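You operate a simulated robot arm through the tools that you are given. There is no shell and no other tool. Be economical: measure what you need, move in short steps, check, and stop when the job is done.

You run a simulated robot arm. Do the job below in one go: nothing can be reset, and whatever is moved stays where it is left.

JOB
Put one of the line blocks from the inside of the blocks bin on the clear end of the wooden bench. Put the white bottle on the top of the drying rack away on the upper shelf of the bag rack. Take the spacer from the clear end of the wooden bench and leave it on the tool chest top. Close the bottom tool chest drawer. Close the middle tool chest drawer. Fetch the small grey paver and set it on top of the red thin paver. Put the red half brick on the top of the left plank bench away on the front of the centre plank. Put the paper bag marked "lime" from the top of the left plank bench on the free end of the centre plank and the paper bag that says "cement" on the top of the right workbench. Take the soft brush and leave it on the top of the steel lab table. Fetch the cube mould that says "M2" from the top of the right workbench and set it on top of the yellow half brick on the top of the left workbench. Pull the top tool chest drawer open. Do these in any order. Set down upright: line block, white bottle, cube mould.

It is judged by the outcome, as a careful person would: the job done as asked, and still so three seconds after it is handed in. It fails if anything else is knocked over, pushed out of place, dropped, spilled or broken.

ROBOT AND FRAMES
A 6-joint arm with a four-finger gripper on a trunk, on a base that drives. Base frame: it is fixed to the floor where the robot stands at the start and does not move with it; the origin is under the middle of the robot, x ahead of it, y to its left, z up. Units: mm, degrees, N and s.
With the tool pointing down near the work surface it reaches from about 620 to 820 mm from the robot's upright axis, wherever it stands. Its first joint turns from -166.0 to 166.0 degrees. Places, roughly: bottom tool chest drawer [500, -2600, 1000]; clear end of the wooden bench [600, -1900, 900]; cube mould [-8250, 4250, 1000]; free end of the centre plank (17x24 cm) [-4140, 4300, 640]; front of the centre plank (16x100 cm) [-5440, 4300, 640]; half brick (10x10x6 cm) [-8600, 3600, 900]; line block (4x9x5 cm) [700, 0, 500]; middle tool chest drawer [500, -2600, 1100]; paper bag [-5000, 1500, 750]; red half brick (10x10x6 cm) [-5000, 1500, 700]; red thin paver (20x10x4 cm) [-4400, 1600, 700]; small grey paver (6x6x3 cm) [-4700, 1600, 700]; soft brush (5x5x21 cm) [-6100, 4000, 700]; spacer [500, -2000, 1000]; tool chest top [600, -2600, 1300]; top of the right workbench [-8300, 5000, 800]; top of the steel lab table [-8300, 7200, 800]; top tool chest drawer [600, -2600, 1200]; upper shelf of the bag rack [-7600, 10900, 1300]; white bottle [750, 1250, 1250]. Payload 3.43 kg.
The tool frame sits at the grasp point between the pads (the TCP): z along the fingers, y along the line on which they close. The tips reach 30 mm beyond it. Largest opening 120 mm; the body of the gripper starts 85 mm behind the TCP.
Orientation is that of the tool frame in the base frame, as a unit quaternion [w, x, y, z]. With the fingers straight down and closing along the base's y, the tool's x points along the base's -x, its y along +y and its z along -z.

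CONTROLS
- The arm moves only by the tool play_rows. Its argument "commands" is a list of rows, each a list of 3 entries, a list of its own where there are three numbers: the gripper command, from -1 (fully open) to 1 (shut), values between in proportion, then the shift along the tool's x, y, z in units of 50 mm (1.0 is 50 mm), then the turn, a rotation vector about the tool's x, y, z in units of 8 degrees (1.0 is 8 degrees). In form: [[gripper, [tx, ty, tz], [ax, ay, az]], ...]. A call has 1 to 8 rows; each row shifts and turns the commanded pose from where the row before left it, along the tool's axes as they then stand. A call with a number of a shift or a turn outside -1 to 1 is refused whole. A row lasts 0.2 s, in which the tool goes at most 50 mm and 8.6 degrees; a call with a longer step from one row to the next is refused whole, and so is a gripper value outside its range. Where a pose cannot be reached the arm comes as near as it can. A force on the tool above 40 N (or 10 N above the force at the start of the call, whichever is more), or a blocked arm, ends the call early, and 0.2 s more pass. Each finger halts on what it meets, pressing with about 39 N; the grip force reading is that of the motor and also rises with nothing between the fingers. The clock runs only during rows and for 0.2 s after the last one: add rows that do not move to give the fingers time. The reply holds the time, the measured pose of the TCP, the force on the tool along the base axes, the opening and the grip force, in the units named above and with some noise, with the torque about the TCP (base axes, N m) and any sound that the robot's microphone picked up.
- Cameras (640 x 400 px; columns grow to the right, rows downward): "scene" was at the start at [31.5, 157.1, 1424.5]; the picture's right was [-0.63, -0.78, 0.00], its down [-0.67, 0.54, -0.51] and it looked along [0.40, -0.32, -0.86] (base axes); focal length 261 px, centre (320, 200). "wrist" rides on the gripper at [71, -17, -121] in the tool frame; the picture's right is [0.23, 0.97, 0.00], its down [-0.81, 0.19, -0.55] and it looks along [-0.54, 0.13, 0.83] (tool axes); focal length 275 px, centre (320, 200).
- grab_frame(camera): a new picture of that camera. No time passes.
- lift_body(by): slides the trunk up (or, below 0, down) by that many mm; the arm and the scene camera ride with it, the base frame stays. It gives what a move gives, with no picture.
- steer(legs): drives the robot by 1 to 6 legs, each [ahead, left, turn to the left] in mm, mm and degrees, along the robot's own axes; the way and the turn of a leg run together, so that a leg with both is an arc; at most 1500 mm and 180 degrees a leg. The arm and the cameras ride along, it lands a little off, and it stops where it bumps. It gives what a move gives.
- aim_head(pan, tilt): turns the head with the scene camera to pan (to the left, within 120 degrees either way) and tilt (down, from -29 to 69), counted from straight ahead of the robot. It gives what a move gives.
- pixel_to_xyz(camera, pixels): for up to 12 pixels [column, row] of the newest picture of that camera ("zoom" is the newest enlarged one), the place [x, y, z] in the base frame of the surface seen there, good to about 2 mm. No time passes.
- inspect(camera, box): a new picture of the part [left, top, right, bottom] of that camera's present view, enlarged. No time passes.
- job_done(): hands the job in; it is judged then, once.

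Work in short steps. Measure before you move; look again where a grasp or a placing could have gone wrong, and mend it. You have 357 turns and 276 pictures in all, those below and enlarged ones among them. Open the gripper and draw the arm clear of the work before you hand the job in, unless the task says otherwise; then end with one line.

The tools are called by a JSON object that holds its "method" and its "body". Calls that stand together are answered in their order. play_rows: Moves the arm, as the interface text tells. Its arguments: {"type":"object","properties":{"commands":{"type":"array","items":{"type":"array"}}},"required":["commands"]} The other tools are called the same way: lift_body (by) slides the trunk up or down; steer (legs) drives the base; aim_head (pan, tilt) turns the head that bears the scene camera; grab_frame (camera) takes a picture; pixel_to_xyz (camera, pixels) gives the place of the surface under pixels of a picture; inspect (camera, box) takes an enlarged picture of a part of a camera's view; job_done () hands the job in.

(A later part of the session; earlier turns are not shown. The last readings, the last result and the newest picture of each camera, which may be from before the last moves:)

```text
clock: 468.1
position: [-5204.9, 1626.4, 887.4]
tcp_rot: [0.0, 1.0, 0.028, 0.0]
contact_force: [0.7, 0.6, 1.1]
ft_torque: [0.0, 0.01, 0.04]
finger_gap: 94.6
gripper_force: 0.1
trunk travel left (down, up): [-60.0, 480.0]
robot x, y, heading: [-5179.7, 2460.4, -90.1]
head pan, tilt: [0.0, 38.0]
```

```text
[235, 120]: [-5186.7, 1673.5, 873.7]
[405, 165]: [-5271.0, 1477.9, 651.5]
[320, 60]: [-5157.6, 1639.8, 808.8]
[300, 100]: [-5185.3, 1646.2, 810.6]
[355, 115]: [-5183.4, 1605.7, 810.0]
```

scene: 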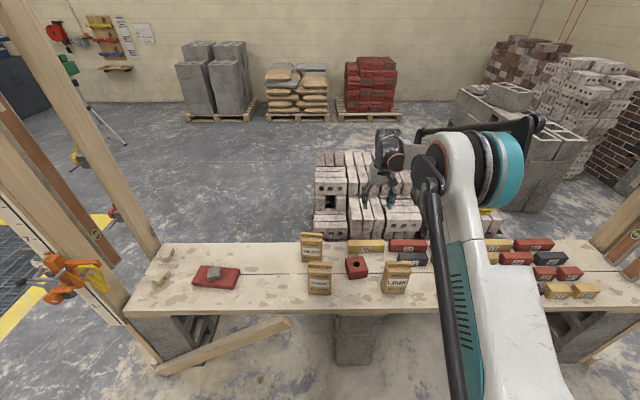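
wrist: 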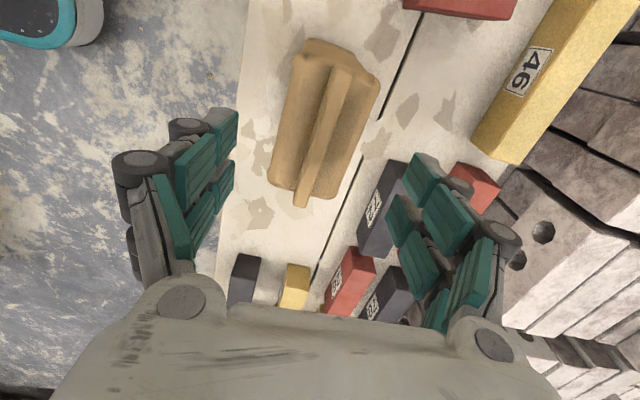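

{"method": "lift_body", "body": {"by": -60}}

{"method": "play_rows", "body": {"commands": [[-0.58, [0, 0, 0.65], [0, 0, 0]], [-0.58, [0, 0, 0.65], [0, 0, 0]], [-0.58, [0, 0, 0], [0, 0, 0]], [1, [0, 0, 0], [0, 0, 0]], [1, [0, 0, 0], [0, 0, 0]], [1, [0, 0, 0], [0, 0, 0]], [1, [0, 0, 0], [0, 0, 0]]]}}

{"method": "lift_body", "body": {"by": 40}}

{"method": "grab_frame", "body": {"camera": "wrist"}}

```text
clock: 469.1
position: [-5206.1, 1626.8, 827.0]
tcp_rot: [0.0, 1.0, 0.027, 0.0]
contact_force: [0.7, 0.1, 0.8]
ft_torque: [-0.04, 0.0, 0.02]
finger_gap: 94.5
gripper_force: 0.0
trunk travel left (down, up): [0.0, 540.0]
robot x, y, heading: [-5185.0, 2460.5, -89.9]
head pan, tilt: [0.0, 38.0]
```

```text
clock: 470.7
position: [-5204.6, 1626.7, 759.8]
tcp_rot: [-0.001, 1.0, 0.027, 0.0]
contact_force: [1.1, -1.6, 4.5]
ft_torque: [-0.08, 0.35, -0.05]
finger_gap: 64.7
gripper_force: 38.6
trunk travel left (down, up): [0.0, 540.0]
robot x, y, heading: [-5179.8, 2458.7, -90.2]
head pan, tilt: [0.0, 38.0]
```

```text
clock: 471.5
position: [-5205.9, 1627.4, 799.4]
tcp_rot: [0.0, 1.0, 0.028, 0.0]
contact_force: [-0.1, 0.0, -7.4]
ft_torque: [0.02, -0.05, -0.01]
finger_gap: 64.8
gripper_force: 39.0
trunk travel left (down, up): [-40.0, 500.0]
robot x, y, heading: [-5180.7, 2459.3, -90.3]
head pan, tilt: [0.0, 38.0]
```

```text
130 pictures are left
```

wrist: 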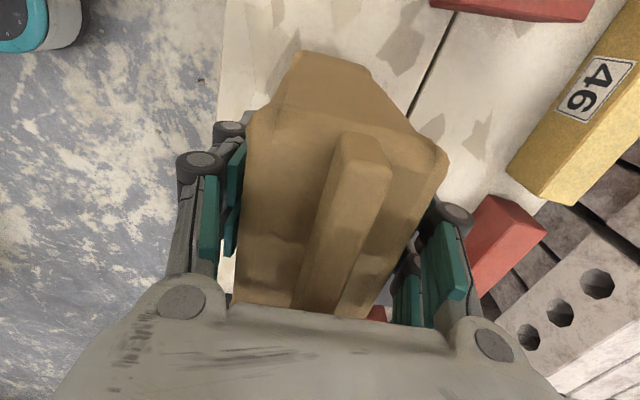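

LIME held. Raise, turn to face east, and check the way.

{"method": "lift_body", "body": {"by": 330}}

{"method": "steer", "body": {"legs": [[60, 0, 0], [0, 0, 90]]}}

{"method": "aim_head", "body": {"pan": 10, "tilt": 25}}

{"method": "grab_frame", "body": {"camera": "scene"}}

```text
clock: 474.8
position: [-5204.8, 1626.4, 1129.5]
tcp_rot: [0.0, 1.0, 0.028, 0.0]
contact_force: [1.4, -0.1, -7.3]
ft_torque: [0.01, -0.02, 0.0]
finger_gap: 65.1
gripper_force: 39.3
trunk travel left (down, up): [-370.0, 170.0]
robot x, y, heading: [-5177.0, 2457.7, -90.0]
head pan, tilt: [0.0, 38.0]
```

```text
clock: 479.6
position: [-4347.2, 2398.8, 1130.3]
tcp_rot: [0.0, 0.677, 0.736, -0.001]
contact_force: [-0.3, -0.5, -6.6]
ft_torque: [0.04, -0.01, 0.01]
finger_gap: 64.5
gripper_force: 39.0
trunk travel left (down, up): [-370.0, 170.0]
robot x, y, heading: [-5183.6, 2399.4, 1.6]
head pan, tilt: [0.0, 38.0]
```

```text
clock: 480.4
position: [-4348.1, 2398.7, 1129.3]
tcp_rot: [-0.001, 0.677, 0.736, 0.0]
contact_force: [0.0, -0.4, -6.7]
ft_torque: [0.03, -0.01, 0.0]
finger_gap: 64.6
gripper_force: 38.9
trunk travel left (down, up): [-370.0, 170.0]
robot x, y, heading: [-5182.5, 2401.7, 1.9]
head pan, tilt: [10.0, 25.0]
```

```text
129 pictures are left
```

scene: 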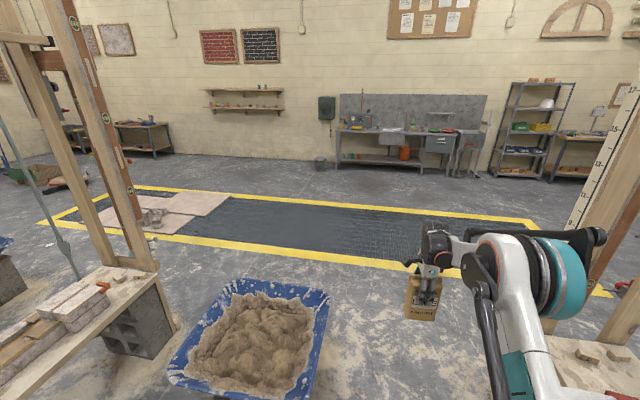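

{"method": "pixel_to_xyz", "body": {"camera": "scene", "pixels": [[325, 300], [300, 390], [230, 285], [65, 245], [75, 275], [145, 250], [155, 330], [110, 300], [130, 275], [590, 350], [620, 330], [190, 230]]}}

{"method": "inspect", "body": {"camera": "scene", "box": [0, 220, 200, 400]}}

```text
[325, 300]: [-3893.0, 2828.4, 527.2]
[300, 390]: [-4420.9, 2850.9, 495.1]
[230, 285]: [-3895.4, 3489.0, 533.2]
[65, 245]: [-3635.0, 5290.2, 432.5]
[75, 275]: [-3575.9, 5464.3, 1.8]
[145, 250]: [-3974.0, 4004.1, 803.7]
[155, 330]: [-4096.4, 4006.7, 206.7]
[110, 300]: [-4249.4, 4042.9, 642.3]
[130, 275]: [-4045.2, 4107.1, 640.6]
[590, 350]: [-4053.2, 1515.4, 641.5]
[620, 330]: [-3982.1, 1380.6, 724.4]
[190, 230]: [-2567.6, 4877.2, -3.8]
```

```text
2.22 times, centred on (100, 310) of scene
```

zoom: 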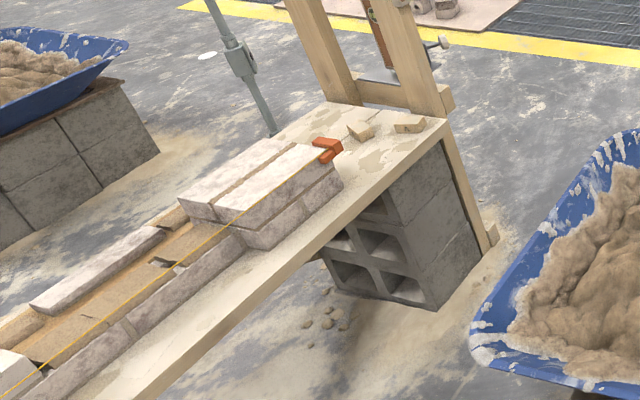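

{"method": "pixel_to_xyz", "body": {"camera": "zoom", "pixels": [[155, 155], [60, 220], [130, 85], [345, 95], [330, 40], [440, 60], [400, 95], [330, 115], [300, 130], [340, 150], [250, 70], [220, 20]]}}

```text
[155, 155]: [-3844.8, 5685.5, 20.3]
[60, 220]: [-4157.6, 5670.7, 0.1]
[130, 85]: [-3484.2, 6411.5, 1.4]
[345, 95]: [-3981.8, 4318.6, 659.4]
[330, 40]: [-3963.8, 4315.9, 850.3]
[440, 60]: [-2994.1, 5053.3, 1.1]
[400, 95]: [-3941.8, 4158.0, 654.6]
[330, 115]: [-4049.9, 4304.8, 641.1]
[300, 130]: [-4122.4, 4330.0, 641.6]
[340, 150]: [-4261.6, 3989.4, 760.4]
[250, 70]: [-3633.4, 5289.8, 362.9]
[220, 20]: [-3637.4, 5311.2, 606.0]
```

Pole at (−3635,5295), posts at (−3970,4317)/(−3974,4004). I retract the arm 180 mm and turn the tool back 90° so the bag can be placed with fingers closing along x.

{"method": "play_rows", "body": {"commands": [[1, [0, -0.9, 0], [0, 0, -1]], [1, [0.12, -0.89, 0], [0, 0, -1]], [1, [0.25, -0.86, 0], [0, 0, -1]], [1, [0.37, -0.82, 0], [0, 0, -1]], [1, [0, 0, 0], [0, 0, -1]], [1, [0, 0, 0], [0, 0, -1]], [1, [0, 0, 0], [0, 0, -1]], [1, [0, 0, 0], [0, 0, -1]]]}}

{"method": "play_rows", "body": {"commands": [[1, [0, 0, 0], [0, 0, -1]], [1, [0, 0, 0], [0, 0, -1]], [1, [0, 0, 0], [0, 0, -0.85]], [1, [0, 0, 0], [0, 0, 0]]]}}

{"method": "grab_frame", "body": {"camera": "wrist"}}

```text
clock: 482.2
position: [-4526.8, 2383.6, 1129.3]
tcp_rot: [0.0, 0.183, 0.983, -0.001]
contact_force: [0.6, 0.2, -7.6]
ft_torque: [0.03, 0.03, 0.02]
finger_gap: 64.7
gripper_force: 39.1
trunk travel left (down, up): [-370.0, 170.0]
robot x, y, heading: [-5180.1, 2400.3, 1.7]
head pan, tilt: [10.0, 25.0]
```

```text
clock: 483.2
position: [-4525.9, 2383.7, 1129.9]
tcp_rot: [0.0, -0.014, 1.0, 0.0]
contact_force: [-0.7, 0.0, -6.2]
ft_torque: [0.0, 0.04, -0.02]
finger_gap: 64.7
gripper_force: 38.9
trunk travel left (down, up): [-370.0, 170.0]
robot x, y, heading: [-5182.0, 2401.4, 1.5]
head pan, tilt: [10.0, 25.0]
```

```text
127 pictures are left
```

wrist: 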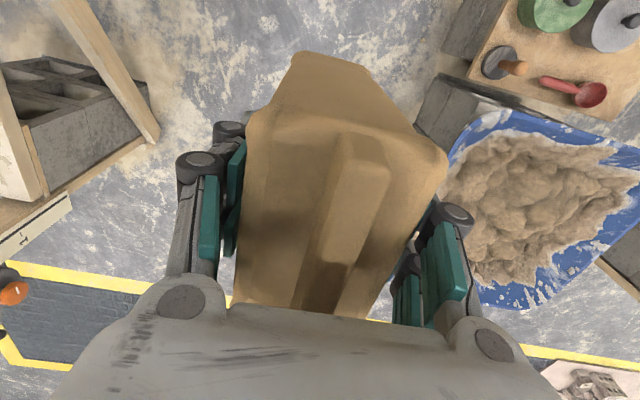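

{"method": "steer", "body": {"legs": [[1040, 0, -1.5], [1040, 0, 0], [0, 0, 90], [1300, 0, 0]]}}

{"method": "aim_head", "body": {"pan": 60, "tilt": 25}}

{"method": "grab_frame", "body": {"camera": "scene"}}

```text
clock: 503.4
position: [-2898.5, 4276.4, 1129.5]
tcp_rot: [-0.001, -0.678, 0.735, 0.001]
contact_force: [0.1, -0.6, -7.0]
ft_torque: [-0.03, 0.03, 0.0]
finger_gap: 64.8
gripper_force: 38.6
trunk travel left (down, up): [-370.0, 170.0]
robot x, y, heading: [-2984.4, 3628.6, 85.2]
head pan, tilt: [10.0, 25.0]
```

```text
clock: 504.6
position: [-2899.0, 4275.8, 1128.9]
tcp_rot: [0.0, -0.679, 0.735, 0.0]
contact_force: [-0.2, -0.1, -6.9]
ft_torque: [-0.05, -0.02, -0.01]
finger_gap: 64.7
gripper_force: 39.6
trunk travel left (down, up): [-370.0, 170.0]
robot x, y, heading: [-2982.5, 3628.6, 85.1]
head pan, tilt: [60.0, 25.0]
```

```text
126 pictures are left
```

scene: 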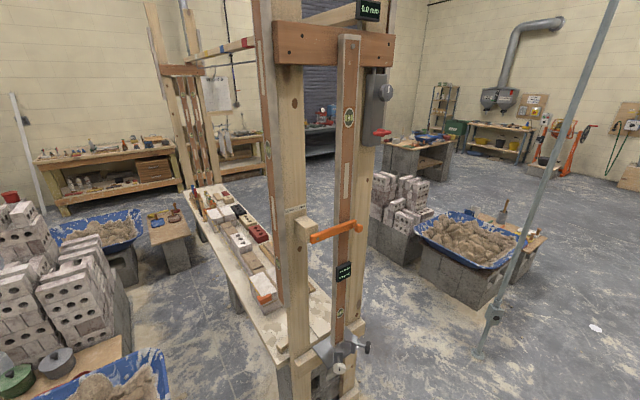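

Turn to face west and crab north to y≈4900, clear of the posts.

{"method": "steer", "body": {"legs": [[0, 0, 94.8], [0, -635, 0], [0, -635, 0]]}}

{"method": "aim_head", "body": {"pan": 5, "tilt": 25}}

{"method": "grab_frame", "body": {"camera": "scene"}}

```text
clock: 515.4
position: [-3629.7, 4957.0, 1129.7]
tcp_rot: [0.0, 1.0, -0.002, -0.001]
contact_force: [0.3, 0.5, -7.5]
ft_torque: [0.0, -0.06, -0.01]
finger_gap: 64.7
gripper_force: 39.2
trunk travel left (down, up): [-370.0, 170.0]
robot x, y, heading: [-2980.4, 4918.4, 179.4]
head pan, tilt: [60.0, 25.0]
```

```text
clock: 516.6
position: [-3629.9, 4954.5, 1128.7]
tcp_rot: [0.0, 1.0, -0.002, 0.001]
contact_force: [0.6, 0.2, -6.4]
ft_torque: [-0.02, -0.01, 0.03]
finger_gap: 64.6
gripper_force: 39.1
trunk travel left (down, up): [-370.0, 170.0]
robot x, y, heading: [-2980.3, 4915.4, 179.6]
head pan, tilt: [5.0, 25.0]
```

```text
125 pictures are left
```

scene: 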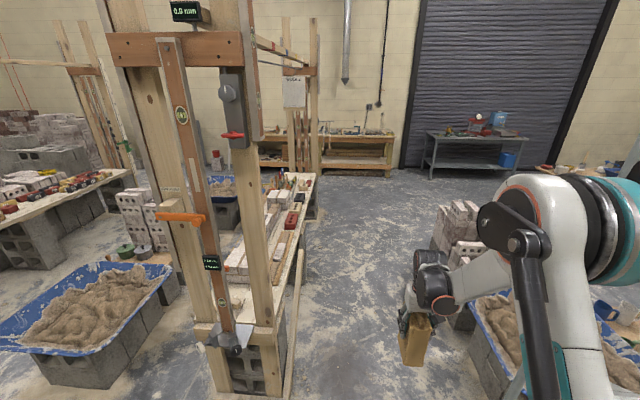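

{"method": "pixel_to_xyz", "body": {"camera": "scene", "pixels": [[292, 390], [295, 330], [300, 260], [280, 310], [440, 290], [470, 330], [305, 215], [270, 300]]}}

{"method": "aim_head", "body": {"pan": -60, "tilt": 25}}

{"method": "grab_frame", "body": {"camera": "scene"}}

```text
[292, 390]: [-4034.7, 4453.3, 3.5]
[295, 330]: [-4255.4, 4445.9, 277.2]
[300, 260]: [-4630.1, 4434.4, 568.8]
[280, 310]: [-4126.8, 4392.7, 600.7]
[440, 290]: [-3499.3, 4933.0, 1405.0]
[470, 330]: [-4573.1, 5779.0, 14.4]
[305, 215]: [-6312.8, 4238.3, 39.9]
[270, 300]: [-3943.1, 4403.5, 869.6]
```

```text
clock: 518.0
position: [-3631.3, 4955.1, 1130.8]
tcp_rot: [0.0, 1.0, -0.002, 0.0]
contact_force: [0.9, -0.1, -7.4]
ft_torque: [-0.01, -0.02, -0.01]
finger_gap: 64.8
gripper_force: 39.3
trunk travel left (down, up): [-370.0, 170.0]
robot x, y, heading: [-2975.3, 4918.2, 179.5]
head pan, tilt: [-60.0, 25.0]
```

```text
124 pictures are left
```

scene: 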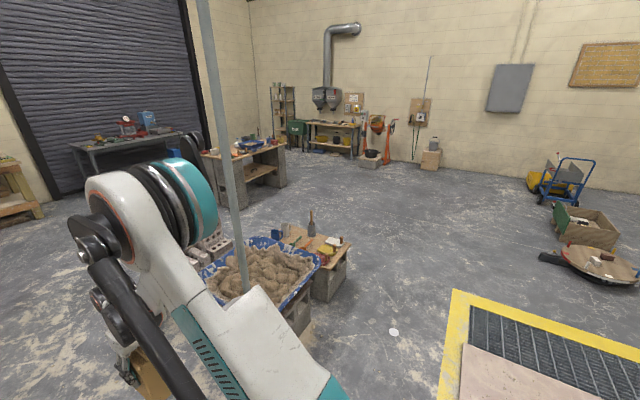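

Shift to the middle of the gap (y≈4875) and drive west to x≈−4145.

{"method": "steer", "body": {"legs": [[0, 43, 0.3], [600, 0, 0]]}}

{"method": "steer", "body": {"legs": [[565, 0, 0], [0, -70, 0], [0, 0, 90]]}}

{"method": "aim_head", "body": {"pan": 10, "tilt": 45}}

{"method": "grab_frame", "body": {"camera": "scene"}}

{"method": "grab_frame", "body": {"camera": "wrist"}}

```text
clock: 521.8
position: [-4208.0, 4903.5, 1129.9]
tcp_rot: [0.0, 1.0, 0.003, 0.001]
contact_force: [-0.2, -0.1, -7.1]
ft_torque: [0.02, -0.05, 0.0]
finger_gap: 64.5
gripper_force: 38.7
trunk travel left (down, up): [-370.0, 170.0]
robot x, y, heading: [-3555.7, 4872.4, -179.6]
head pan, tilt: [-60.0, 25.0]
```

```text
clock: 529.5
position: [-4147.0, 4293.0, 1128.7]
tcp_rot: [0.001, 0.705, 0.709, -0.001]
contact_force: [0.8, -0.8, -6.1]
ft_torque: [0.03, -0.01, -0.05]
finger_gap: 64.6
gripper_force: 38.7
trunk travel left (down, up): [-370.0, 170.0]
robot x, y, heading: [-4114.2, 4946.5, -89.7]
head pan, tilt: [-60.0, 25.0]
```

```text
clock: 530.9
position: [-4147.3, 4293.5, 1128.9]
tcp_rot: [0.0, 0.704, 0.71, 0.0]
contact_force: [-0.2, 0.1, -5.9]
ft_torque: [0.04, 0.0, 0.02]
finger_gap: 64.7
gripper_force: 38.9
trunk travel left (down, up): [-370.0, 170.0]
robot x, y, heading: [-4113.7, 4946.0, -89.8]
head pan, tilt: [10.0, 45.0]
```

```text
123 pictures are left
```

scene: 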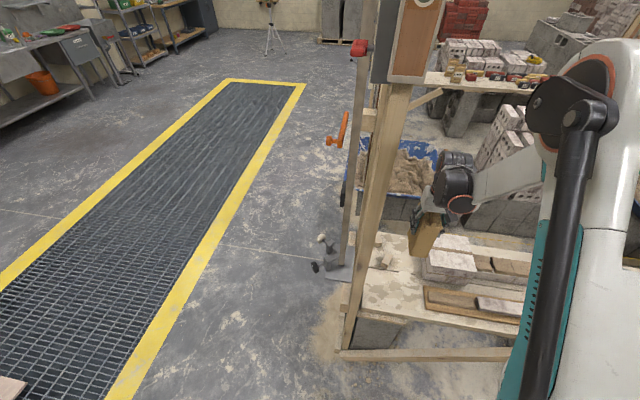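

```text
122 pictures are left
```

wrist: 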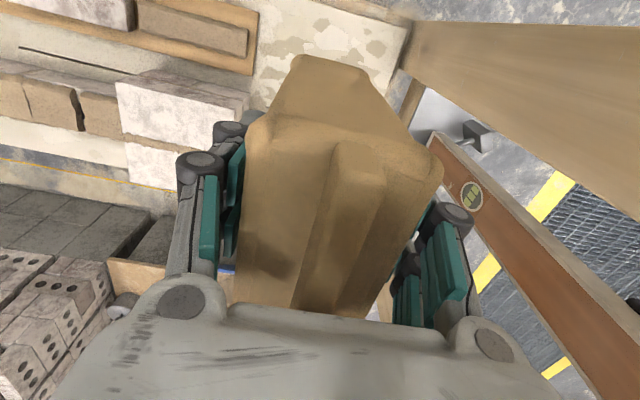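

Over the free end. Measure surrounding items there.

{"method": "inspect", "body": {"camera": "scene", "box": [330, 200, 530, 360]}}

{"method": "pixel_to_xyz", "body": {"camera": "zoom", "pixels": [[160, 170], [190, 190], [300, 250], [310, 290], [120, 300], [180, 320], [250, 340], [310, 210], [215, 240], [150, 260], [130, 170], [300, 310]]}}

```text
2.50 times, centred on (430, 280) of scene
```

zoom: 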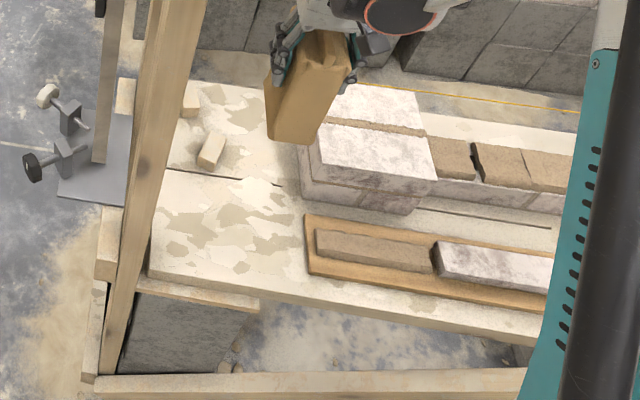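

```text
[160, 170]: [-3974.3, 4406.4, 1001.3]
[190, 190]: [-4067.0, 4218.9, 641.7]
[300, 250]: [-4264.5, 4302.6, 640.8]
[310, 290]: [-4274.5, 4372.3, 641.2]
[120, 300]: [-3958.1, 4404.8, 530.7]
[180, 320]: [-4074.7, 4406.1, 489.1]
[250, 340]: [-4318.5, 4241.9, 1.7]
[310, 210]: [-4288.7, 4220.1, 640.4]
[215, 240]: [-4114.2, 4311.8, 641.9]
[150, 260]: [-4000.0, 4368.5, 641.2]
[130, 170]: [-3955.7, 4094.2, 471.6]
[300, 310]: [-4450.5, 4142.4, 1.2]
```

Adjust to (−4140,4298) and lower.

{"method": "play_rows", "body": {"commands": [[1, [0.1, 0.14, 0], [0, 0, 0]], [1, [0, 0, 0], [0, 0, 0]]]}}

{"method": "lift_body", "body": {"by": -345}}

{"method": "inspect", "body": {"camera": "scene", "box": [330, 180, 530, 340]}}

```text
clock: 531.5
position: [-4138.3, 4299.2, 1128.6]
tcp_rot: [0.0, 0.705, 0.71, 0.0]
contact_force: [-0.2, 0.0, -6.9]
ft_torque: [0.01, 0.01, 0.0]
finger_gap: 64.8
gripper_force: 38.9
trunk travel left (down, up): [-370.0, 170.0]
robot x, y, heading: [-4118.5, 4947.1, -89.7]
head pan, tilt: [10.0, 45.0]
```

```text
clock: 534.9
position: [-4138.9, 4299.1, 784.2]
tcp_rot: [0.0, 0.705, 0.709, 0.0]
contact_force: [0.3, 0.5, -7.1]
ft_torque: [0.04, -0.05, 0.02]
finger_gap: 64.6
gripper_force: 38.9
trunk travel left (down, up): [-25.0, 515.0]
robot x, y, heading: [-4116.0, 4947.5, -89.7]
head pan, tilt: [10.0, 45.0]
```

```text
2.50 times, centred on (430, 260) of scene
```

zoom: 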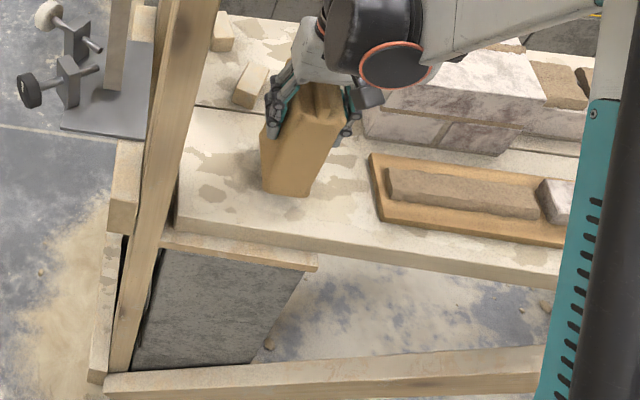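

{"method": "lift_body", "body": {"by": -20}}

{"method": "lift_body", "body": {"by": -4}}

```text
clock: 535.5
position: [-4138.7, 4298.5, 765.1]
tcp_rot: [0.0, 0.705, 0.709, -0.001]
contact_force: [0.4, 0.7, -7.1]
ft_torque: [0.08, -0.02, -0.02]
finger_gap: 64.6
gripper_force: 38.9
trunk travel left (down, up): [-5.0, 535.0]
robot x, y, heading: [-4113.5, 4946.4, -89.5]
head pan, tilt: [10.0, 45.0]
```

```text
clock: 536.1
position: [-4138.8, 4298.7, 760.3]
tcp_rot: [0.0, 0.705, 0.709, -0.001]
contact_force: [-0.3, -0.6, 5.7]
ft_torque: [-0.8, -0.26, -0.02]
finger_gap: 64.8
gripper_force: 38.7
trunk travel left (down, up): [-1.0, 539.0]
robot x, y, heading: [-4116.3, 4942.8, -89.8]
head pan, tilt: [10.0, 45.0]
```

Bag rests on the plank. Release and rise.

{"method": "play_rows", "body": {"commands": [[1, [0, 0, 0.02], [0, 0, 0]], [-0.5, [0, 0, 0], [0, 0, 0]], [-0.5, [0, 0, 0], [0, 0, 0]], [-0.5, [0, 0, 0], [0, 0, 0]]]}}

{"method": "lift_body", "body": {"by": 370}}

{"method": "inspect", "body": {"camera": "scene", "box": [330, 200, 530, 360]}}

```text
clock: 537.1
position: [-4137.9, 4300.9, 758.6]
tcp_rot: [0.0, 0.705, 0.71, 0.0]
contact_force: [-0.1, -0.5, 0.1]
ft_torque: [-0.01, -0.01, 0.0]
finger_gap: 90.1
gripper_force: 0.0
trunk travel left (down, up): [-1.0, 539.0]
robot x, y, heading: [-4117.7, 4949.7, -89.7]
head pan, tilt: [10.0, 45.0]
```

```text
clock: 540.6
position: [-4138.0, 4299.5, 1129.0]
tcp_rot: [-0.001, 0.704, 0.71, 0.001]
contact_force: [0.4, 0.4, 0.0]
ft_torque: [0.0, -0.01, -0.05]
finger_gap: 90.0
gripper_force: 0.0
trunk travel left (down, up): [-371.0, 169.0]
robot x, y, heading: [-4115.6, 4946.1, -89.5]
head pan, tilt: [10.0, 45.0]
```

```text
2.50 times, centred on (430, 280) of scene
```

zoom: 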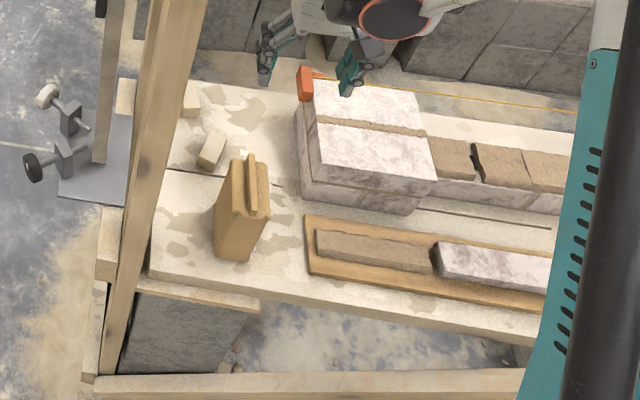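

LIME stands on the free end. Crab west along the plank to examine the front strip around x≈−5440.

{"method": "steer", "body": {"legs": [[0, -1250, 0]]}}

{"method": "aim_head", "body": {"pan": 10, "tilt": 45}}

{"method": "grab_frame", "body": {"camera": "scene"}}

```text
clock: 547.0
position: [-5413.5, 4301.9, 1129.5]
tcp_rot: [0.0, 0.709, 0.706, 0.0]
contact_force: [-0.2, 0.0, 0.4]
ft_torque: [0.04, 0.03, 0.03]
finger_gap: 89.8
gripper_force: 0.1
trunk travel left (down, up): [-371.0, 169.0]
robot x, y, heading: [-5383.2, 4950.4, -90.5]
head pan, tilt: [10.0, 45.0]
```

```text
clock: 547.6
position: [-5412.8, 4303.1, 1130.4]
tcp_rot: [0.0, 0.709, 0.705, -0.001]
contact_force: [0.7, -0.6, -0.3]
ft_torque: [0.03, -0.01, 0.05]
finger_gap: 90.2
gripper_force: 0.0
trunk travel left (down, up): [-371.0, 169.0]
robot x, y, heading: [-5382.9, 4944.5, -90.4]
head pan, tilt: [10.0, 45.0]
```

```text
118 pictures are left
```

scene: 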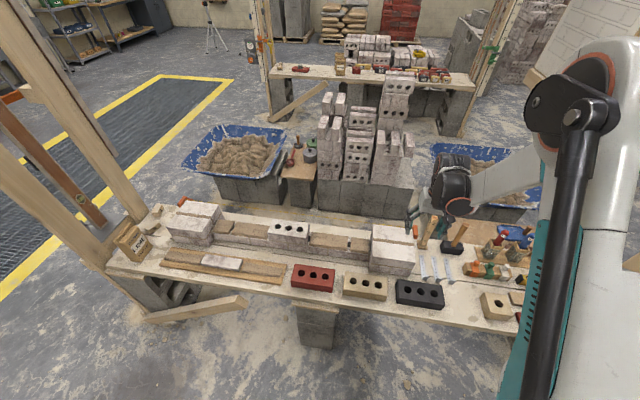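

{"method": "inspect", "body": {"camera": "scene", "box": [260, 220, 540, 340]}}

{"method": "pixel_to_xyz", "body": {"camera": "scene", "pixels": [[293, 285], [332, 290], [345, 295], [386, 298], [398, 300], [442, 308], [483, 315], [510, 318], [284, 282], [460, 300], [465, 285], [338, 300]]}}

```text
2.29 times, centred on (400, 280) of scene
```

zoom: 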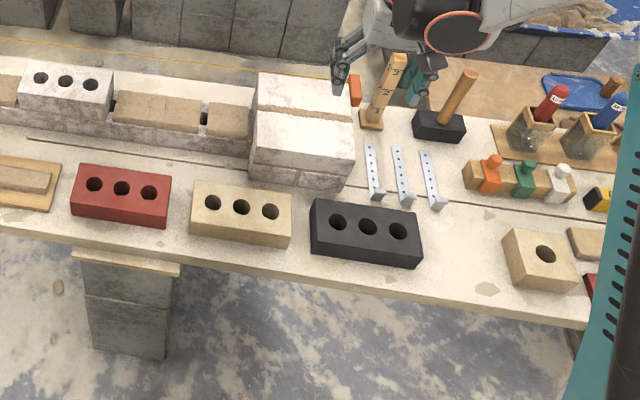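

```text
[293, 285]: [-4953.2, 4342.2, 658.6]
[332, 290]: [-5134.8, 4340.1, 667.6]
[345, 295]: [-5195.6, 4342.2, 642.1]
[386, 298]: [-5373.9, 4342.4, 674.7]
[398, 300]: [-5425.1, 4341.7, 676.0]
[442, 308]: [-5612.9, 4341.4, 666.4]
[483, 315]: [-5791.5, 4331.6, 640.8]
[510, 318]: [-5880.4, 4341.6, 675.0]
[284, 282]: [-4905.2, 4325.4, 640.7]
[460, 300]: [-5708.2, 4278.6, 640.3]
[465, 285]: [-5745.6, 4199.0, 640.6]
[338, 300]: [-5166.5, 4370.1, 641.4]
```

Free gap between the black brick (x≤−5425…−5618) and the yellow half brick (≈−5795): centre ≈(−5706,4300). Now go back to the left bench by the west route.

{"method": "steer", "body": {"legs": [[0, -570, 0], [-560, 0, 0.4], [0, 0, -90], [1050, 0, 0]]}}

```text
clock: 562.5
position: [-7643.1, 5554.1, 1128.9]
tcp_rot: [0.0, 1.0, -0.003, 0.0]
contact_force: [0.1, 0.6, 0.4]
ft_torque: [0.02, -0.02, 0.0]
finger_gap: 89.7
gripper_force: 0.1
trunk travel left (down, up): [-371.0, 169.0]
robot x, y, heading: [-6993.8, 5521.5, 179.4]
head pan, tilt: [10.0, 45.0]
```

{"method": "steer", "body": {"legs": [[0, 0, 90.6], [1250, 0, 0], [1270, 0, 0], [0, 0, 90]]}}

```text
clock: 582.5
position: [-6294.5, 2978.6, 1129.9]
tcp_rot: [0.0, 0.007, 1.0, 0.0]
contact_force: [-0.4, 0.5, 0.4]
ft_torque: [0.02, 0.0, 0.0]
finger_gap: 90.0
gripper_force: 0.0
trunk travel left (down, up): [-371.0, 169.0]
robot x, y, heading: [-6941.4, 3014.5, -0.9]
head pan, tilt: [10.0, 45.0]
```

{"method": "steer", "body": {"legs": [[0, -600, 0.9], [1260, 0, 0], [0, 0, -90], [0, 670, 0]]}}

{"method": "play_rows", "body": {"commands": [[-0.9, [0, 0, 0], [0, 0, 1]], [-0.9, [0, 0, 0], [0, 0, 1]], [-0.9, [0, 0, 0], [0, 0, 1]], [-0.9, [0, 0, 0], [0, 0, 1]], [-0.9, [0, 0, 0], [0, 0, 1]], [-0.9, [0, 0, 0], [0, 0, 1]], [-0.9, [0, 0, 0], [0, 0, 1]], [-0.9, [0, 0, 0], [0, 0, 1]]]}}

{"method": "play_rows", "body": {"commands": [[-0.9, [0, 0, 0], [0, 0, 1]], [-0.9, [0, 0, 0], [0, 0, 1]], [-0.9, [0, 0, 0], [0, 0, 1]], [-0.9, [0, 0, 0], [0, 0, 0.25]], [-0.9, [0, 0, 0], [0, 0, 0]]]}}

{"method": "aim_head", "body": {"pan": 0, "tilt": 45}}

{"method": "grab_frame", "body": {"camera": "scene"}}

```text
clock: 599.0
position: [-5048.8, 1766.2, 1129.5]
tcp_rot: [0.001, 0.714, 0.7, 0.0]
contact_force: [0.5, -0.4, -0.3]
ft_torque: [0.03, 0.02, 0.02]
finger_gap: 89.9
gripper_force: 0.1
trunk travel left (down, up): [-371.0, 169.0]
robot x, y, heading: [-5008.4, 2408.9, -91.2]
head pan, tilt: [10.0, 45.0]
```

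```text
clock: 600.8
position: [-5048.6, 1765.9, 1129.5]
tcp_rot: [-0.001, 0.977, 0.213, 0.0]
contact_force: [0.3, 0.4, 0.3]
ft_torque: [-0.03, -0.01, 0.03]
finger_gap: 113.9
gripper_force: 0.0
trunk travel left (down, up): [-371.0, 169.0]
robot x, y, heading: [-5007.3, 2412.1, -91.3]
head pan, tilt: [10.0, 45.0]
```

```text
clock: 602.0
position: [-5048.3, 1767.0, 1130.0]
tcp_rot: [0.0, 1.0, -0.011, 0.0]
contact_force: [-0.4, 0.3, 0.2]
ft_torque: [-0.03, 0.02, -0.02]
finger_gap: 113.6
gripper_force: 0.1
trunk travel left (down, up): [-371.0, 169.0]
robot x, y, heading: [-5009.8, 2411.1, -91.3]
head pan, tilt: [10.0, 45.0]
```

```text
clock: 602.7
position: [-5047.7, 1765.7, 1130.5]
tcp_rot: [0.0, 1.0, -0.01, 0.0]
contact_force: [0.0, -0.1, 0.6]
ft_torque: [-0.02, 0.04, 0.03]
finger_gap: 113.8
gripper_force: 0.0
trunk travel left (down, up): [-371.0, 169.0]
robot x, y, heading: [-5004.0, 2415.9, -91.2]
head pan, tilt: [0.0, 45.0]
```

```text
116 pictures are left
```

scene: 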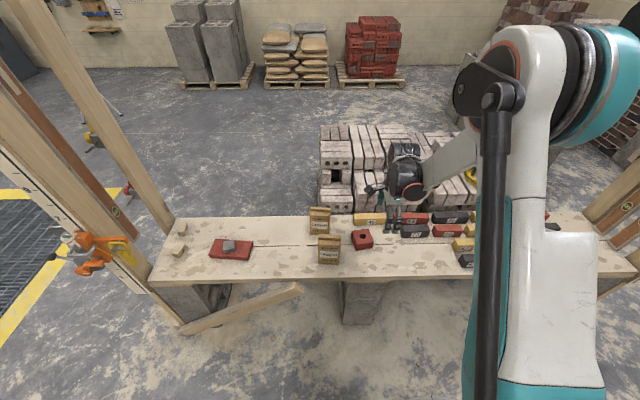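

{"method": "inspect", "body": {"camera": "scene", "box": [300, 190, 440, 270]}}

{"method": "pixel_to_xyz", "body": {"camera": "zoom", "pixels": [[250, 165], [380, 165], [300, 135], [350, 150], [240, 210], [315, 190], [350, 235], [270, 245], [250, 250], [290, 215], [330, 165], [420, 150]]}}

```text
4.57 times, centred on (370, 230) of scene
```

zoom: 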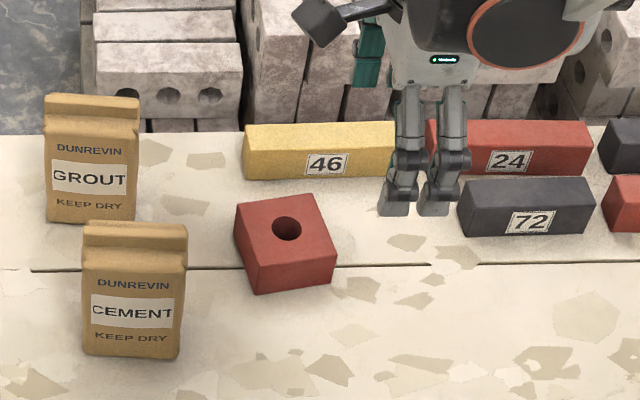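

```text
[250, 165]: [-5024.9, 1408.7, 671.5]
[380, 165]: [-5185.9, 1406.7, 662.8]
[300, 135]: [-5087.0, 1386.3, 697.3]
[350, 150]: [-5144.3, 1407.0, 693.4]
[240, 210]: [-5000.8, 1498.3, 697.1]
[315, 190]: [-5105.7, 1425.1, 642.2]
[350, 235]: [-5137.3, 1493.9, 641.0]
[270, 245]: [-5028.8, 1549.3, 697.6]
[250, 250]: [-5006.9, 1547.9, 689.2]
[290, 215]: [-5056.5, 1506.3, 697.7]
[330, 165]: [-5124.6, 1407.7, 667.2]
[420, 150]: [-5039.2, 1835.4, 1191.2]
```

Half brick centre (−5048,1529), yaw ≈9.6°, top 697; "46" brick front at y 1408. Move base 130 ahead, arm 107 ahead, yaw tool, open fully.

{"method": "steer", "body": {"legs": [[130, -12, 1.2]]}}

{"method": "play_rows", "body": {"commands": [[-1, [0, 0.9, 0], [0, 0, 0]], [-1, [0, 0.9, 0], [0, 0, 0]], [-1, [0, 0.34, 0], [0, 0, -0.65]], [-1, [0, 0, 0], [0, 0, -0.65]], [-1, [0, 0, 0], [0, 0, 0]]]}}

{"method": "lift_body", "body": {"by": -250}}

{"method": "grab_frame", "body": {"camera": "wrist"}}

```text
clock: 604.0
position: [-5049.3, 1631.8, 1130.0]
tcp_rot: [0.0, 1.0, 0.0, 0.0]
contact_force: [-0.2, -0.5, -0.6]
ft_torque: [0.08, -0.01, 0.0]
finger_gap: 113.7
gripper_force: 0.2
trunk travel left (down, up): [-371.0, 169.0]
robot x, y, heading: [-5022.7, 2277.4, -90.0]
head pan, tilt: [0.0, 45.0]
```

```text
clock: 605.2
position: [-5046.6, 1527.6, 1129.3]
tcp_rot: [0.0, 0.996, 0.091, 0.0]
contact_force: [0.1, -0.1, -0.5]
ft_torque: [0.01, 0.0, 0.0]
finger_gap: 119.9
gripper_force: 0.0
trunk travel left (down, up): [-371.0, 169.0]
robot x, y, heading: [-5021.4, 2277.3, -89.9]
head pan, tilt: [0.0, 45.0]
```

```text
clock: 607.8
position: [-5045.9, 1528.0, 880.0]
tcp_rot: [-0.001, 0.996, 0.092, 0.001]
contact_force: [0.8, -0.5, -0.2]
ft_torque: [0.03, 0.01, 0.01]
finger_gap: 120.0
gripper_force: 0.0
trunk travel left (down, up): [-121.0, 419.0]
robot x, y, heading: [-5021.8, 2280.2, -90.1]
head pan, tilt: [0.0, 45.0]
```

```text
114 pictures are left
```

wrist: 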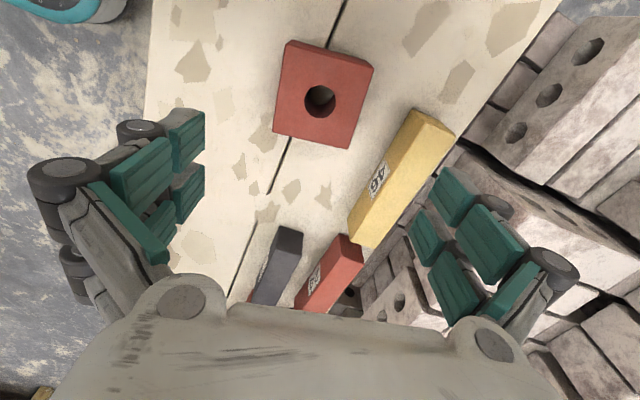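

{"method": "pixel_to_xyz", "body": {"camera": "wrist", "pixels": [[290, 42], [372, 62], [275, 130], [352, 147], [320, 98], [200, 130], [440, 180], [555, 265], [505, 120], [430, 120], [360, 215], [570, 60]]}}

```text
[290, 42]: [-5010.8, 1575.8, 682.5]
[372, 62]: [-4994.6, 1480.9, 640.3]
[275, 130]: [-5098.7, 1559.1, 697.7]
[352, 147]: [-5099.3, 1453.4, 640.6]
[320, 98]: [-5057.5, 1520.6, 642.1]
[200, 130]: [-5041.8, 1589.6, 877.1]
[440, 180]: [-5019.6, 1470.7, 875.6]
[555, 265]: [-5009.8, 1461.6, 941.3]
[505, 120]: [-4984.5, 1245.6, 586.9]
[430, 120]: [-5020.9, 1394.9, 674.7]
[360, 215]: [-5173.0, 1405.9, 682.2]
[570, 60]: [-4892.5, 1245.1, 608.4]
```

Aligned. Lower to z≈677 and close.

{"method": "lift_body", "body": {"by": -121}}

{"method": "play_rows", "body": {"commands": [[-1, [0, 0, 0.8], [0, 0, 0]], [-1, [0, 0, 0.8], [0, 0, 0]], [-1, [0, 0, 0], [0, 0, 0]], [1, [0, 0, 0], [0, 0, 0]], [1, [0, 0, 0], [0, 0, 0]], [1, [0, 0, 0], [0, 0, 0]], [1, [0, 0, 0], [0, 0, 0]]]}}

{"method": "lift_body", "body": {"by": 60}}

{"method": "grab_frame", "body": {"camera": "wrist"}}

```text
clock: 609.3
position: [-5047.3, 1527.8, 759.8]
tcp_rot: [0.0, 0.996, 0.091, 0.0]
contact_force: [-0.4, 0.3, 1.1]
ft_torque: [0.0, -0.03, -0.01]
finger_gap: 119.8
gripper_force: 0.0
trunk travel left (down, up): [0.0, 540.0]
robot x, y, heading: [-5022.0, 2280.6, -90.3]
head pan, tilt: [0.0, 45.0]
```

```text
clock: 610.9
position: [-5047.3, 1526.0, 681.1]
tcp_rot: [0.0, 0.996, 0.091, 0.0]
contact_force: [-0.7, 1.1, 1.2]
ft_torque: [0.46, 0.18, -0.18]
finger_gap: 91.8
gripper_force: 39.0
trunk travel left (down, up): [0.0, 540.0]
robot x, y, heading: [-5022.3, 2278.8, -90.1]
head pan, tilt: [0.0, 45.0]
```

```text
clock: 611.9
position: [-5046.7, 1525.2, 740.0]
tcp_rot: [0.0, 0.996, 0.091, 0.0]
contact_force: [0.4, 0.6, -7.5]
ft_torque: [0.0, -0.04, 0.03]
finger_gap: 91.6
gripper_force: 38.9
trunk travel left (down, up): [-60.0, 480.0]
robot x, y, heading: [-5020.6, 2279.2, -89.9]
head pan, tilt: [0.0, 45.0]
```

```text
113 pictures are left
```

wrist: 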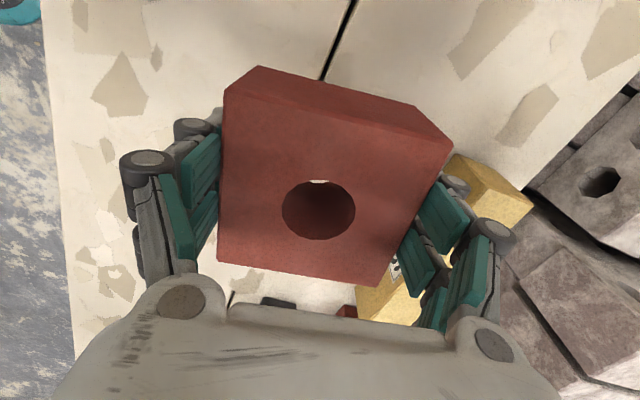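

Half brick held. Raise, retract the arm, and take the west route to the centre plank's north side.

{"method": "lift_body", "body": {"by": 330}}

{"method": "play_rows", "body": {"commands": [[1, [0.13, -0.7, 0], [0, 0, 0]], [1, [0.13, -0.7, 0], [0, 0, 0]], [1, [0.13, -0.7, 0], [0, 0, 0]], [1, [0, 0, 0], [0, 0, 0]]]}}

{"method": "steer", "body": {"legs": [[-130, 0, 0], [0, 0, -90], [960, 0, 0], [960, 0, 0]]}}

```text
clock: 615.1
position: [-5047.4, 1525.7, 1068.6]
tcp_rot: [-0.001, 0.996, 0.091, 0.0]
contact_force: [0.0, 0.5, -7.8]
ft_torque: [-0.01, -0.05, 0.0]
finger_gap: 91.6
gripper_force: 38.5
trunk travel left (down, up): [-390.0, 150.0]
robot x, y, heading: [-5022.0, 2282.8, -90.1]
head pan, tilt: [0.0, 45.0]
```

```text
clock: 616.1
position: [-5048.1, 1630.9, 1069.4]
tcp_rot: [0.0, 0.996, 0.091, 0.0]
contact_force: [0.6, 0.3, -7.2]
ft_torque: [0.04, -0.04, -0.03]
finger_gap: 91.9
gripper_force: 39.2
trunk travel left (down, up): [-390.0, 150.0]
robot x, y, heading: [-5020.5, 2276.9, -90.4]
head pan, tilt: [0.0, 45.0]
```

```text
clock: 630.6
position: [-7622.4, 2474.0, 1070.2]
tcp_rot: [0.0, 0.769, -0.64, 0.0]
contact_force: [0.1, -0.2, -8.6]
ft_torque: [-0.01, -0.02, 0.02]
finger_gap: 91.5
gripper_force: 38.7
trunk travel left (down, up): [-390.0, 150.0]
robot x, y, heading: [-6969.8, 2449.3, 179.9]
head pan, tilt: [0.0, 45.0]
```

{"method": "steer", "body": {"legs": [[0, 0, -90], [1450, 0, 0], [1450, 0, 0], [150, 0, 0]]}}

```text
clock: 649.2
position: [-6962.2, 6080.6, 1069.3]
tcp_rot: [0.001, -0.104, 0.995, -0.001]
contact_force: [-1.3, 0.8, -8.7]
ft_torque: [-0.07, 0.03, 0.0]
finger_gap: 91.9
gripper_force: 38.9
trunk travel left (down, up): [-390.0, 150.0]
robot x, y, heading: [-6972.1, 5432.6, 91.4]
head pan, tilt: [0.0, 45.0]
```

{"method": "steer", "body": {"legs": [[0, 0, -181.4], [-80, 0, 0], [0, 1265, 0]]}}

{"method": "aim_head", "body": {"pan": 15, "tilt": 45}}

```text
refused: -181.4 is not a number from -180 to 180
```

```text
clock: 650.0
position: [-6962.6, 6079.2, 1069.6]
tcp_rot: [0.001, -0.104, 0.995, 0.0]
contact_force: [0.1, 0.5, -7.1]
ft_torque: [0.01, 0.02, -0.03]
finger_gap: 91.8
gripper_force: 39.0
trunk travel left (down, up): [-390.0, 150.0]
robot x, y, heading: [-6973.9, 5431.4, 91.2]
head pan, tilt: [15.0, 45.0]
```

{"method": "steer", "body": {"legs": [[0, 0, -175], [-80, 0, -6.2], [0, 1265, 0]]}}

{"method": "grab_frame", "body": {"camera": "scene"}}

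```text
clock: 664.0
position: [-5666.0, 4984.1, 1070.1]
tcp_rot: [0.001, 0.988, 0.153, 0.0]
contact_force: [0.6, 0.0, -7.9]
ft_torque: [0.01, -0.02, 0.02]
finger_gap: 91.8
gripper_force: 39.0
trunk travel left (down, up): [-390.0, 150.0]
robot x, y, heading: [-5715.3, 5629.7, -83.0]
head pan, tilt: [15.0, 45.0]
```

```text
112 pictures are left
```

scene: 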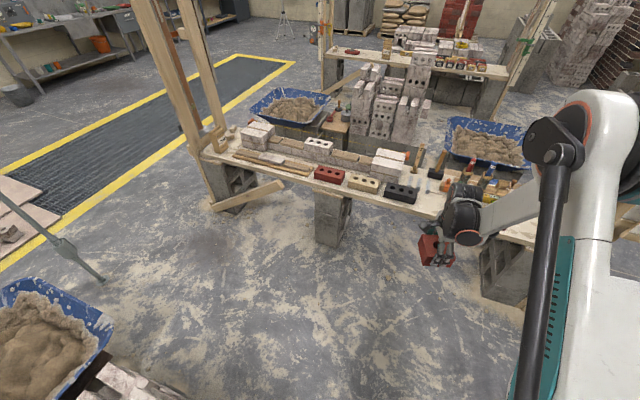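

Correct heading to −90° and advance toward the plank gap, staying high.

{"method": "steer", "body": {"legs": [[100, 0, -7], [540, 0, 0]]}}

{"method": "grab_frame", "body": {"camera": "scene"}}

{"method": "grab_frame", "body": {"camera": "wrist"}}

```text
clock: 667.8
position: [-5745.5, 4354.5, 1068.3]
tcp_rot: [0.0, 0.996, 0.09, 0.0]
contact_force: [0.7, -0.7, -7.9]
ft_torque: [0.06, -0.07, -0.04]
finger_gap: 91.9
gripper_force: 39.2
trunk travel left (down, up): [-390.0, 150.0]
robot x, y, heading: [-5715.9, 5004.9, -90.4]
head pan, tilt: [15.0, 45.0]
```

```text
111 pictures are left
```

scene: 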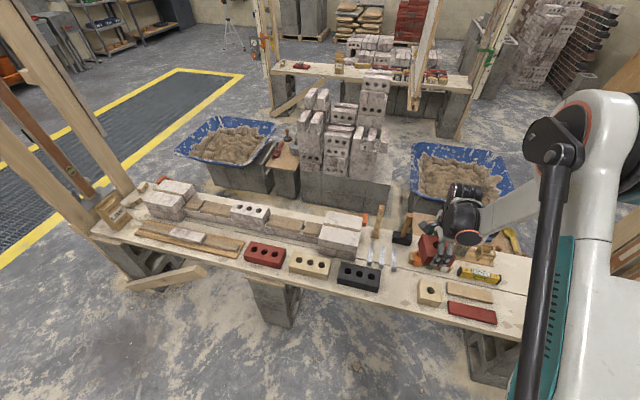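

```text
110 pictures are left
```

wrist: 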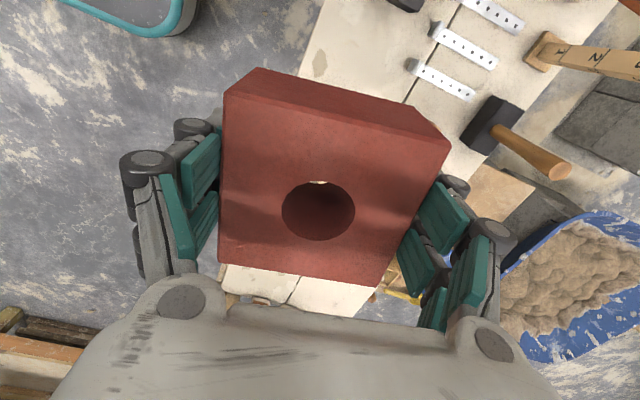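

Measure the gap in a zoomed scene view.

{"method": "inspect", "body": {"camera": "scene", "box": [320, 230, 480, 320]}}

{"method": "pixel_to_xyz", "body": {"camera": "zoom", "pixels": [[78, 200], [235, 215], [232, 255], [240, 140], [388, 280], [398, 205], [393, 250], [310, 230], [320, 285], [330, 180], [215, 150], [280, 150]]}}

```text
4.00 times, centred on (400, 275) of scene
```

zoom: 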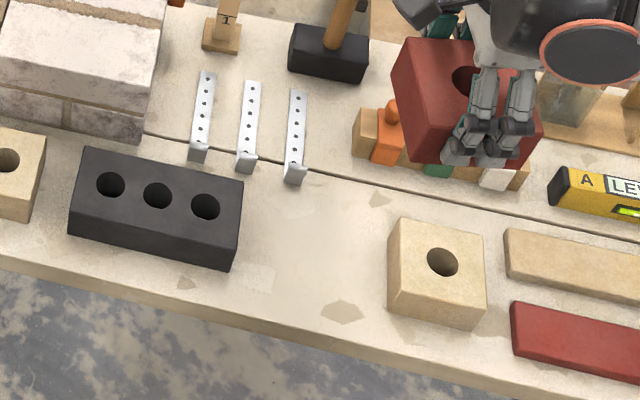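

```text
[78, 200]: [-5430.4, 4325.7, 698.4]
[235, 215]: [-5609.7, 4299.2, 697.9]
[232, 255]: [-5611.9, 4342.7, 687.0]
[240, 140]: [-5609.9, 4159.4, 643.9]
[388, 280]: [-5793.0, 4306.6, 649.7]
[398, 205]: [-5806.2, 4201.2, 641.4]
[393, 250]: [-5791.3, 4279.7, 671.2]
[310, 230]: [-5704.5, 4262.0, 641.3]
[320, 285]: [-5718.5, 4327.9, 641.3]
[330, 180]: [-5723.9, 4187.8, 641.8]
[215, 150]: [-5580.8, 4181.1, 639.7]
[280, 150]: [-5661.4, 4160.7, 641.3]
```

Gap x −5614…−5791; target (−5702,4315). Align tool with the plank and shift over.

{"method": "steer", "body": {"legs": [[39, 43, 0]]}}

{"method": "play_rows", "body": {"commands": [[1, [0, 0, 0], [0, 0, 0.65]], [1, [0, 0, 0], [0, 0, 0.65]], [1, [0, 0, 0], [0, 0, 0]]]}}

{"method": "lift_body", "body": {"by": -300}}

{"method": "inspect", "body": {"camera": "scene", "box": [320, 230, 480, 320]}}

```text
clock: 668.8
position: [-5702.0, 4314.7, 1069.4]
tcp_rot: [0.001, 0.996, 0.089, -0.001]
contact_force: [0.7, -1.4, -8.0]
ft_torque: [0.07, 0.0, 0.01]
finger_gap: 91.8
gripper_force: 38.8
trunk travel left (down, up): [-390.0, 150.0]
robot x, y, heading: [-5676.2, 4962.3, -89.9]
head pan, tilt: [15.0, 45.0]
```

```text
clock: 669.6
position: [-5703.5, 4315.7, 1071.4]
tcp_rot: [-0.001, 1.0, -0.002, 0.0]
contact_force: [0.9, -1.2, -7.7]
ft_torque: [0.0, -0.02, 0.03]
finger_gap: 91.6
gripper_force: 38.8
trunk travel left (down, up): [-390.0, 150.0]
robot x, y, heading: [-5676.6, 4964.3, -90.1]
head pan, tilt: [15.0, 45.0]
```

```text
clock: 672.6
position: [-5702.4, 4316.6, 769.9]
tcp_rot: [0.001, 1.0, -0.001, 0.001]
contact_force: [0.1, 0.5, -8.2]
ft_torque: [0.02, -0.01, 0.02]
finger_gap: 91.6
gripper_force: 39.2
trunk travel left (down, up): [-90.0, 450.0]
robot x, y, heading: [-5673.7, 4965.9, -90.4]
head pan, tilt: [15.0, 45.0]
```

```text
4.00 times, centred on (400, 275) of scene
```

zoom: 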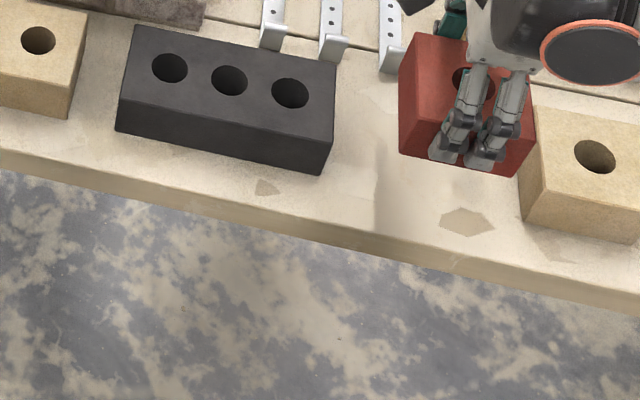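

{"method": "lift_body", "body": {"by": -70}}

{"method": "inspect", "body": {"camera": "scene", "box": [340, 230, 480, 310]}}

{"method": "pixel_to_xyz", "body": {"camera": "zoom", "pixels": [[330, 190], [470, 225], [480, 150], [270, 130], [400, 240], [310, 60], [340, 90]]}}

```text
clock: 673.6
position: [-5704.4, 4316.4, 699.8]
tcp_rot: [0.0, 1.0, -0.002, 0.0]
contact_force: [0.1, 0.0, -7.7]
ft_torque: [-0.01, 0.02, -0.02]
finger_gap: 92.1
gripper_force: 38.5
trunk travel left (down, up): [-20.0, 520.0]
robot x, y, heading: [-5675.7, 4965.8, -90.1]
head pan, tilt: [15.0, 45.0]
```

```text
4.57 times, centred on (410, 270) of scene
```

zoom: 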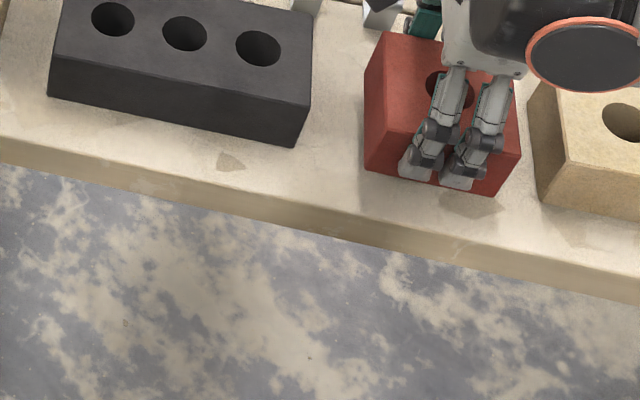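

```text
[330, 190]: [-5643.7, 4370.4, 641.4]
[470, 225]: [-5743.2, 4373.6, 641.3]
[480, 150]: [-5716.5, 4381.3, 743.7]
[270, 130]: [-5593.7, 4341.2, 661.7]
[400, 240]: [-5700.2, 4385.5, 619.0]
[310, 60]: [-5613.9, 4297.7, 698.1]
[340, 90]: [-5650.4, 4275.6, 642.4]
```

Good clearance both sides. Lower to contact.

{"method": "lift_body", "body": {"by": -16}}

{"method": "lift_body", "body": {"by": -3}}

{"method": "play_rows", "body": {"commands": [[1, [0, 0, 0.02], [0, 0, 0]], [1, [0, 0, 0.02], [0, 0, 0]], [1, [0, 0, 0], [0, 0, 0]]]}}

```text
clock: 674.3
position: [-5703.6, 4316.7, 684.5]
tcp_rot: [0.001, 1.0, -0.001, 0.001]
contact_force: [-0.5, -0.2, -6.9]
ft_torque: [0.01, -0.01, 0.0]
finger_gap: 91.8
gripper_force: 39.1
trunk travel left (down, up): [-4.0, 536.0]
robot x, y, heading: [-5676.4, 4962.0, -90.5]
head pan, tilt: [15.0, 45.0]
```

```text
clock: 674.8
position: [-5703.9, 4315.4, 680.8]
tcp_rot: [0.0, 1.0, -0.002, 0.0]
contact_force: [0.3, 0.0, -8.1]
ft_torque: [-0.04, -0.04, 0.0]
finger_gap: 91.7
gripper_force: 39.5
trunk travel left (down, up): [-1.0, 539.0]
robot x, y, heading: [-5675.5, 4959.9, -90.5]
head pan, tilt: [15.0, 45.0]
```

```text
clock: 675.6
position: [-5703.2, 4315.4, 680.3]
tcp_rot: [0.001, 1.0, -0.001, 0.0]
contact_force: [3.1, -13.7, 25.1]
ft_torque: [-0.31, 0.41, 0.27]
finger_gap: 91.9
gripper_force: 39.1
trunk travel left (down, up): [-1.0, 539.0]
robot x, y, heading: [-5676.5, 4962.8, -90.4]
head pan, tilt: [15.0, 45.0]
```

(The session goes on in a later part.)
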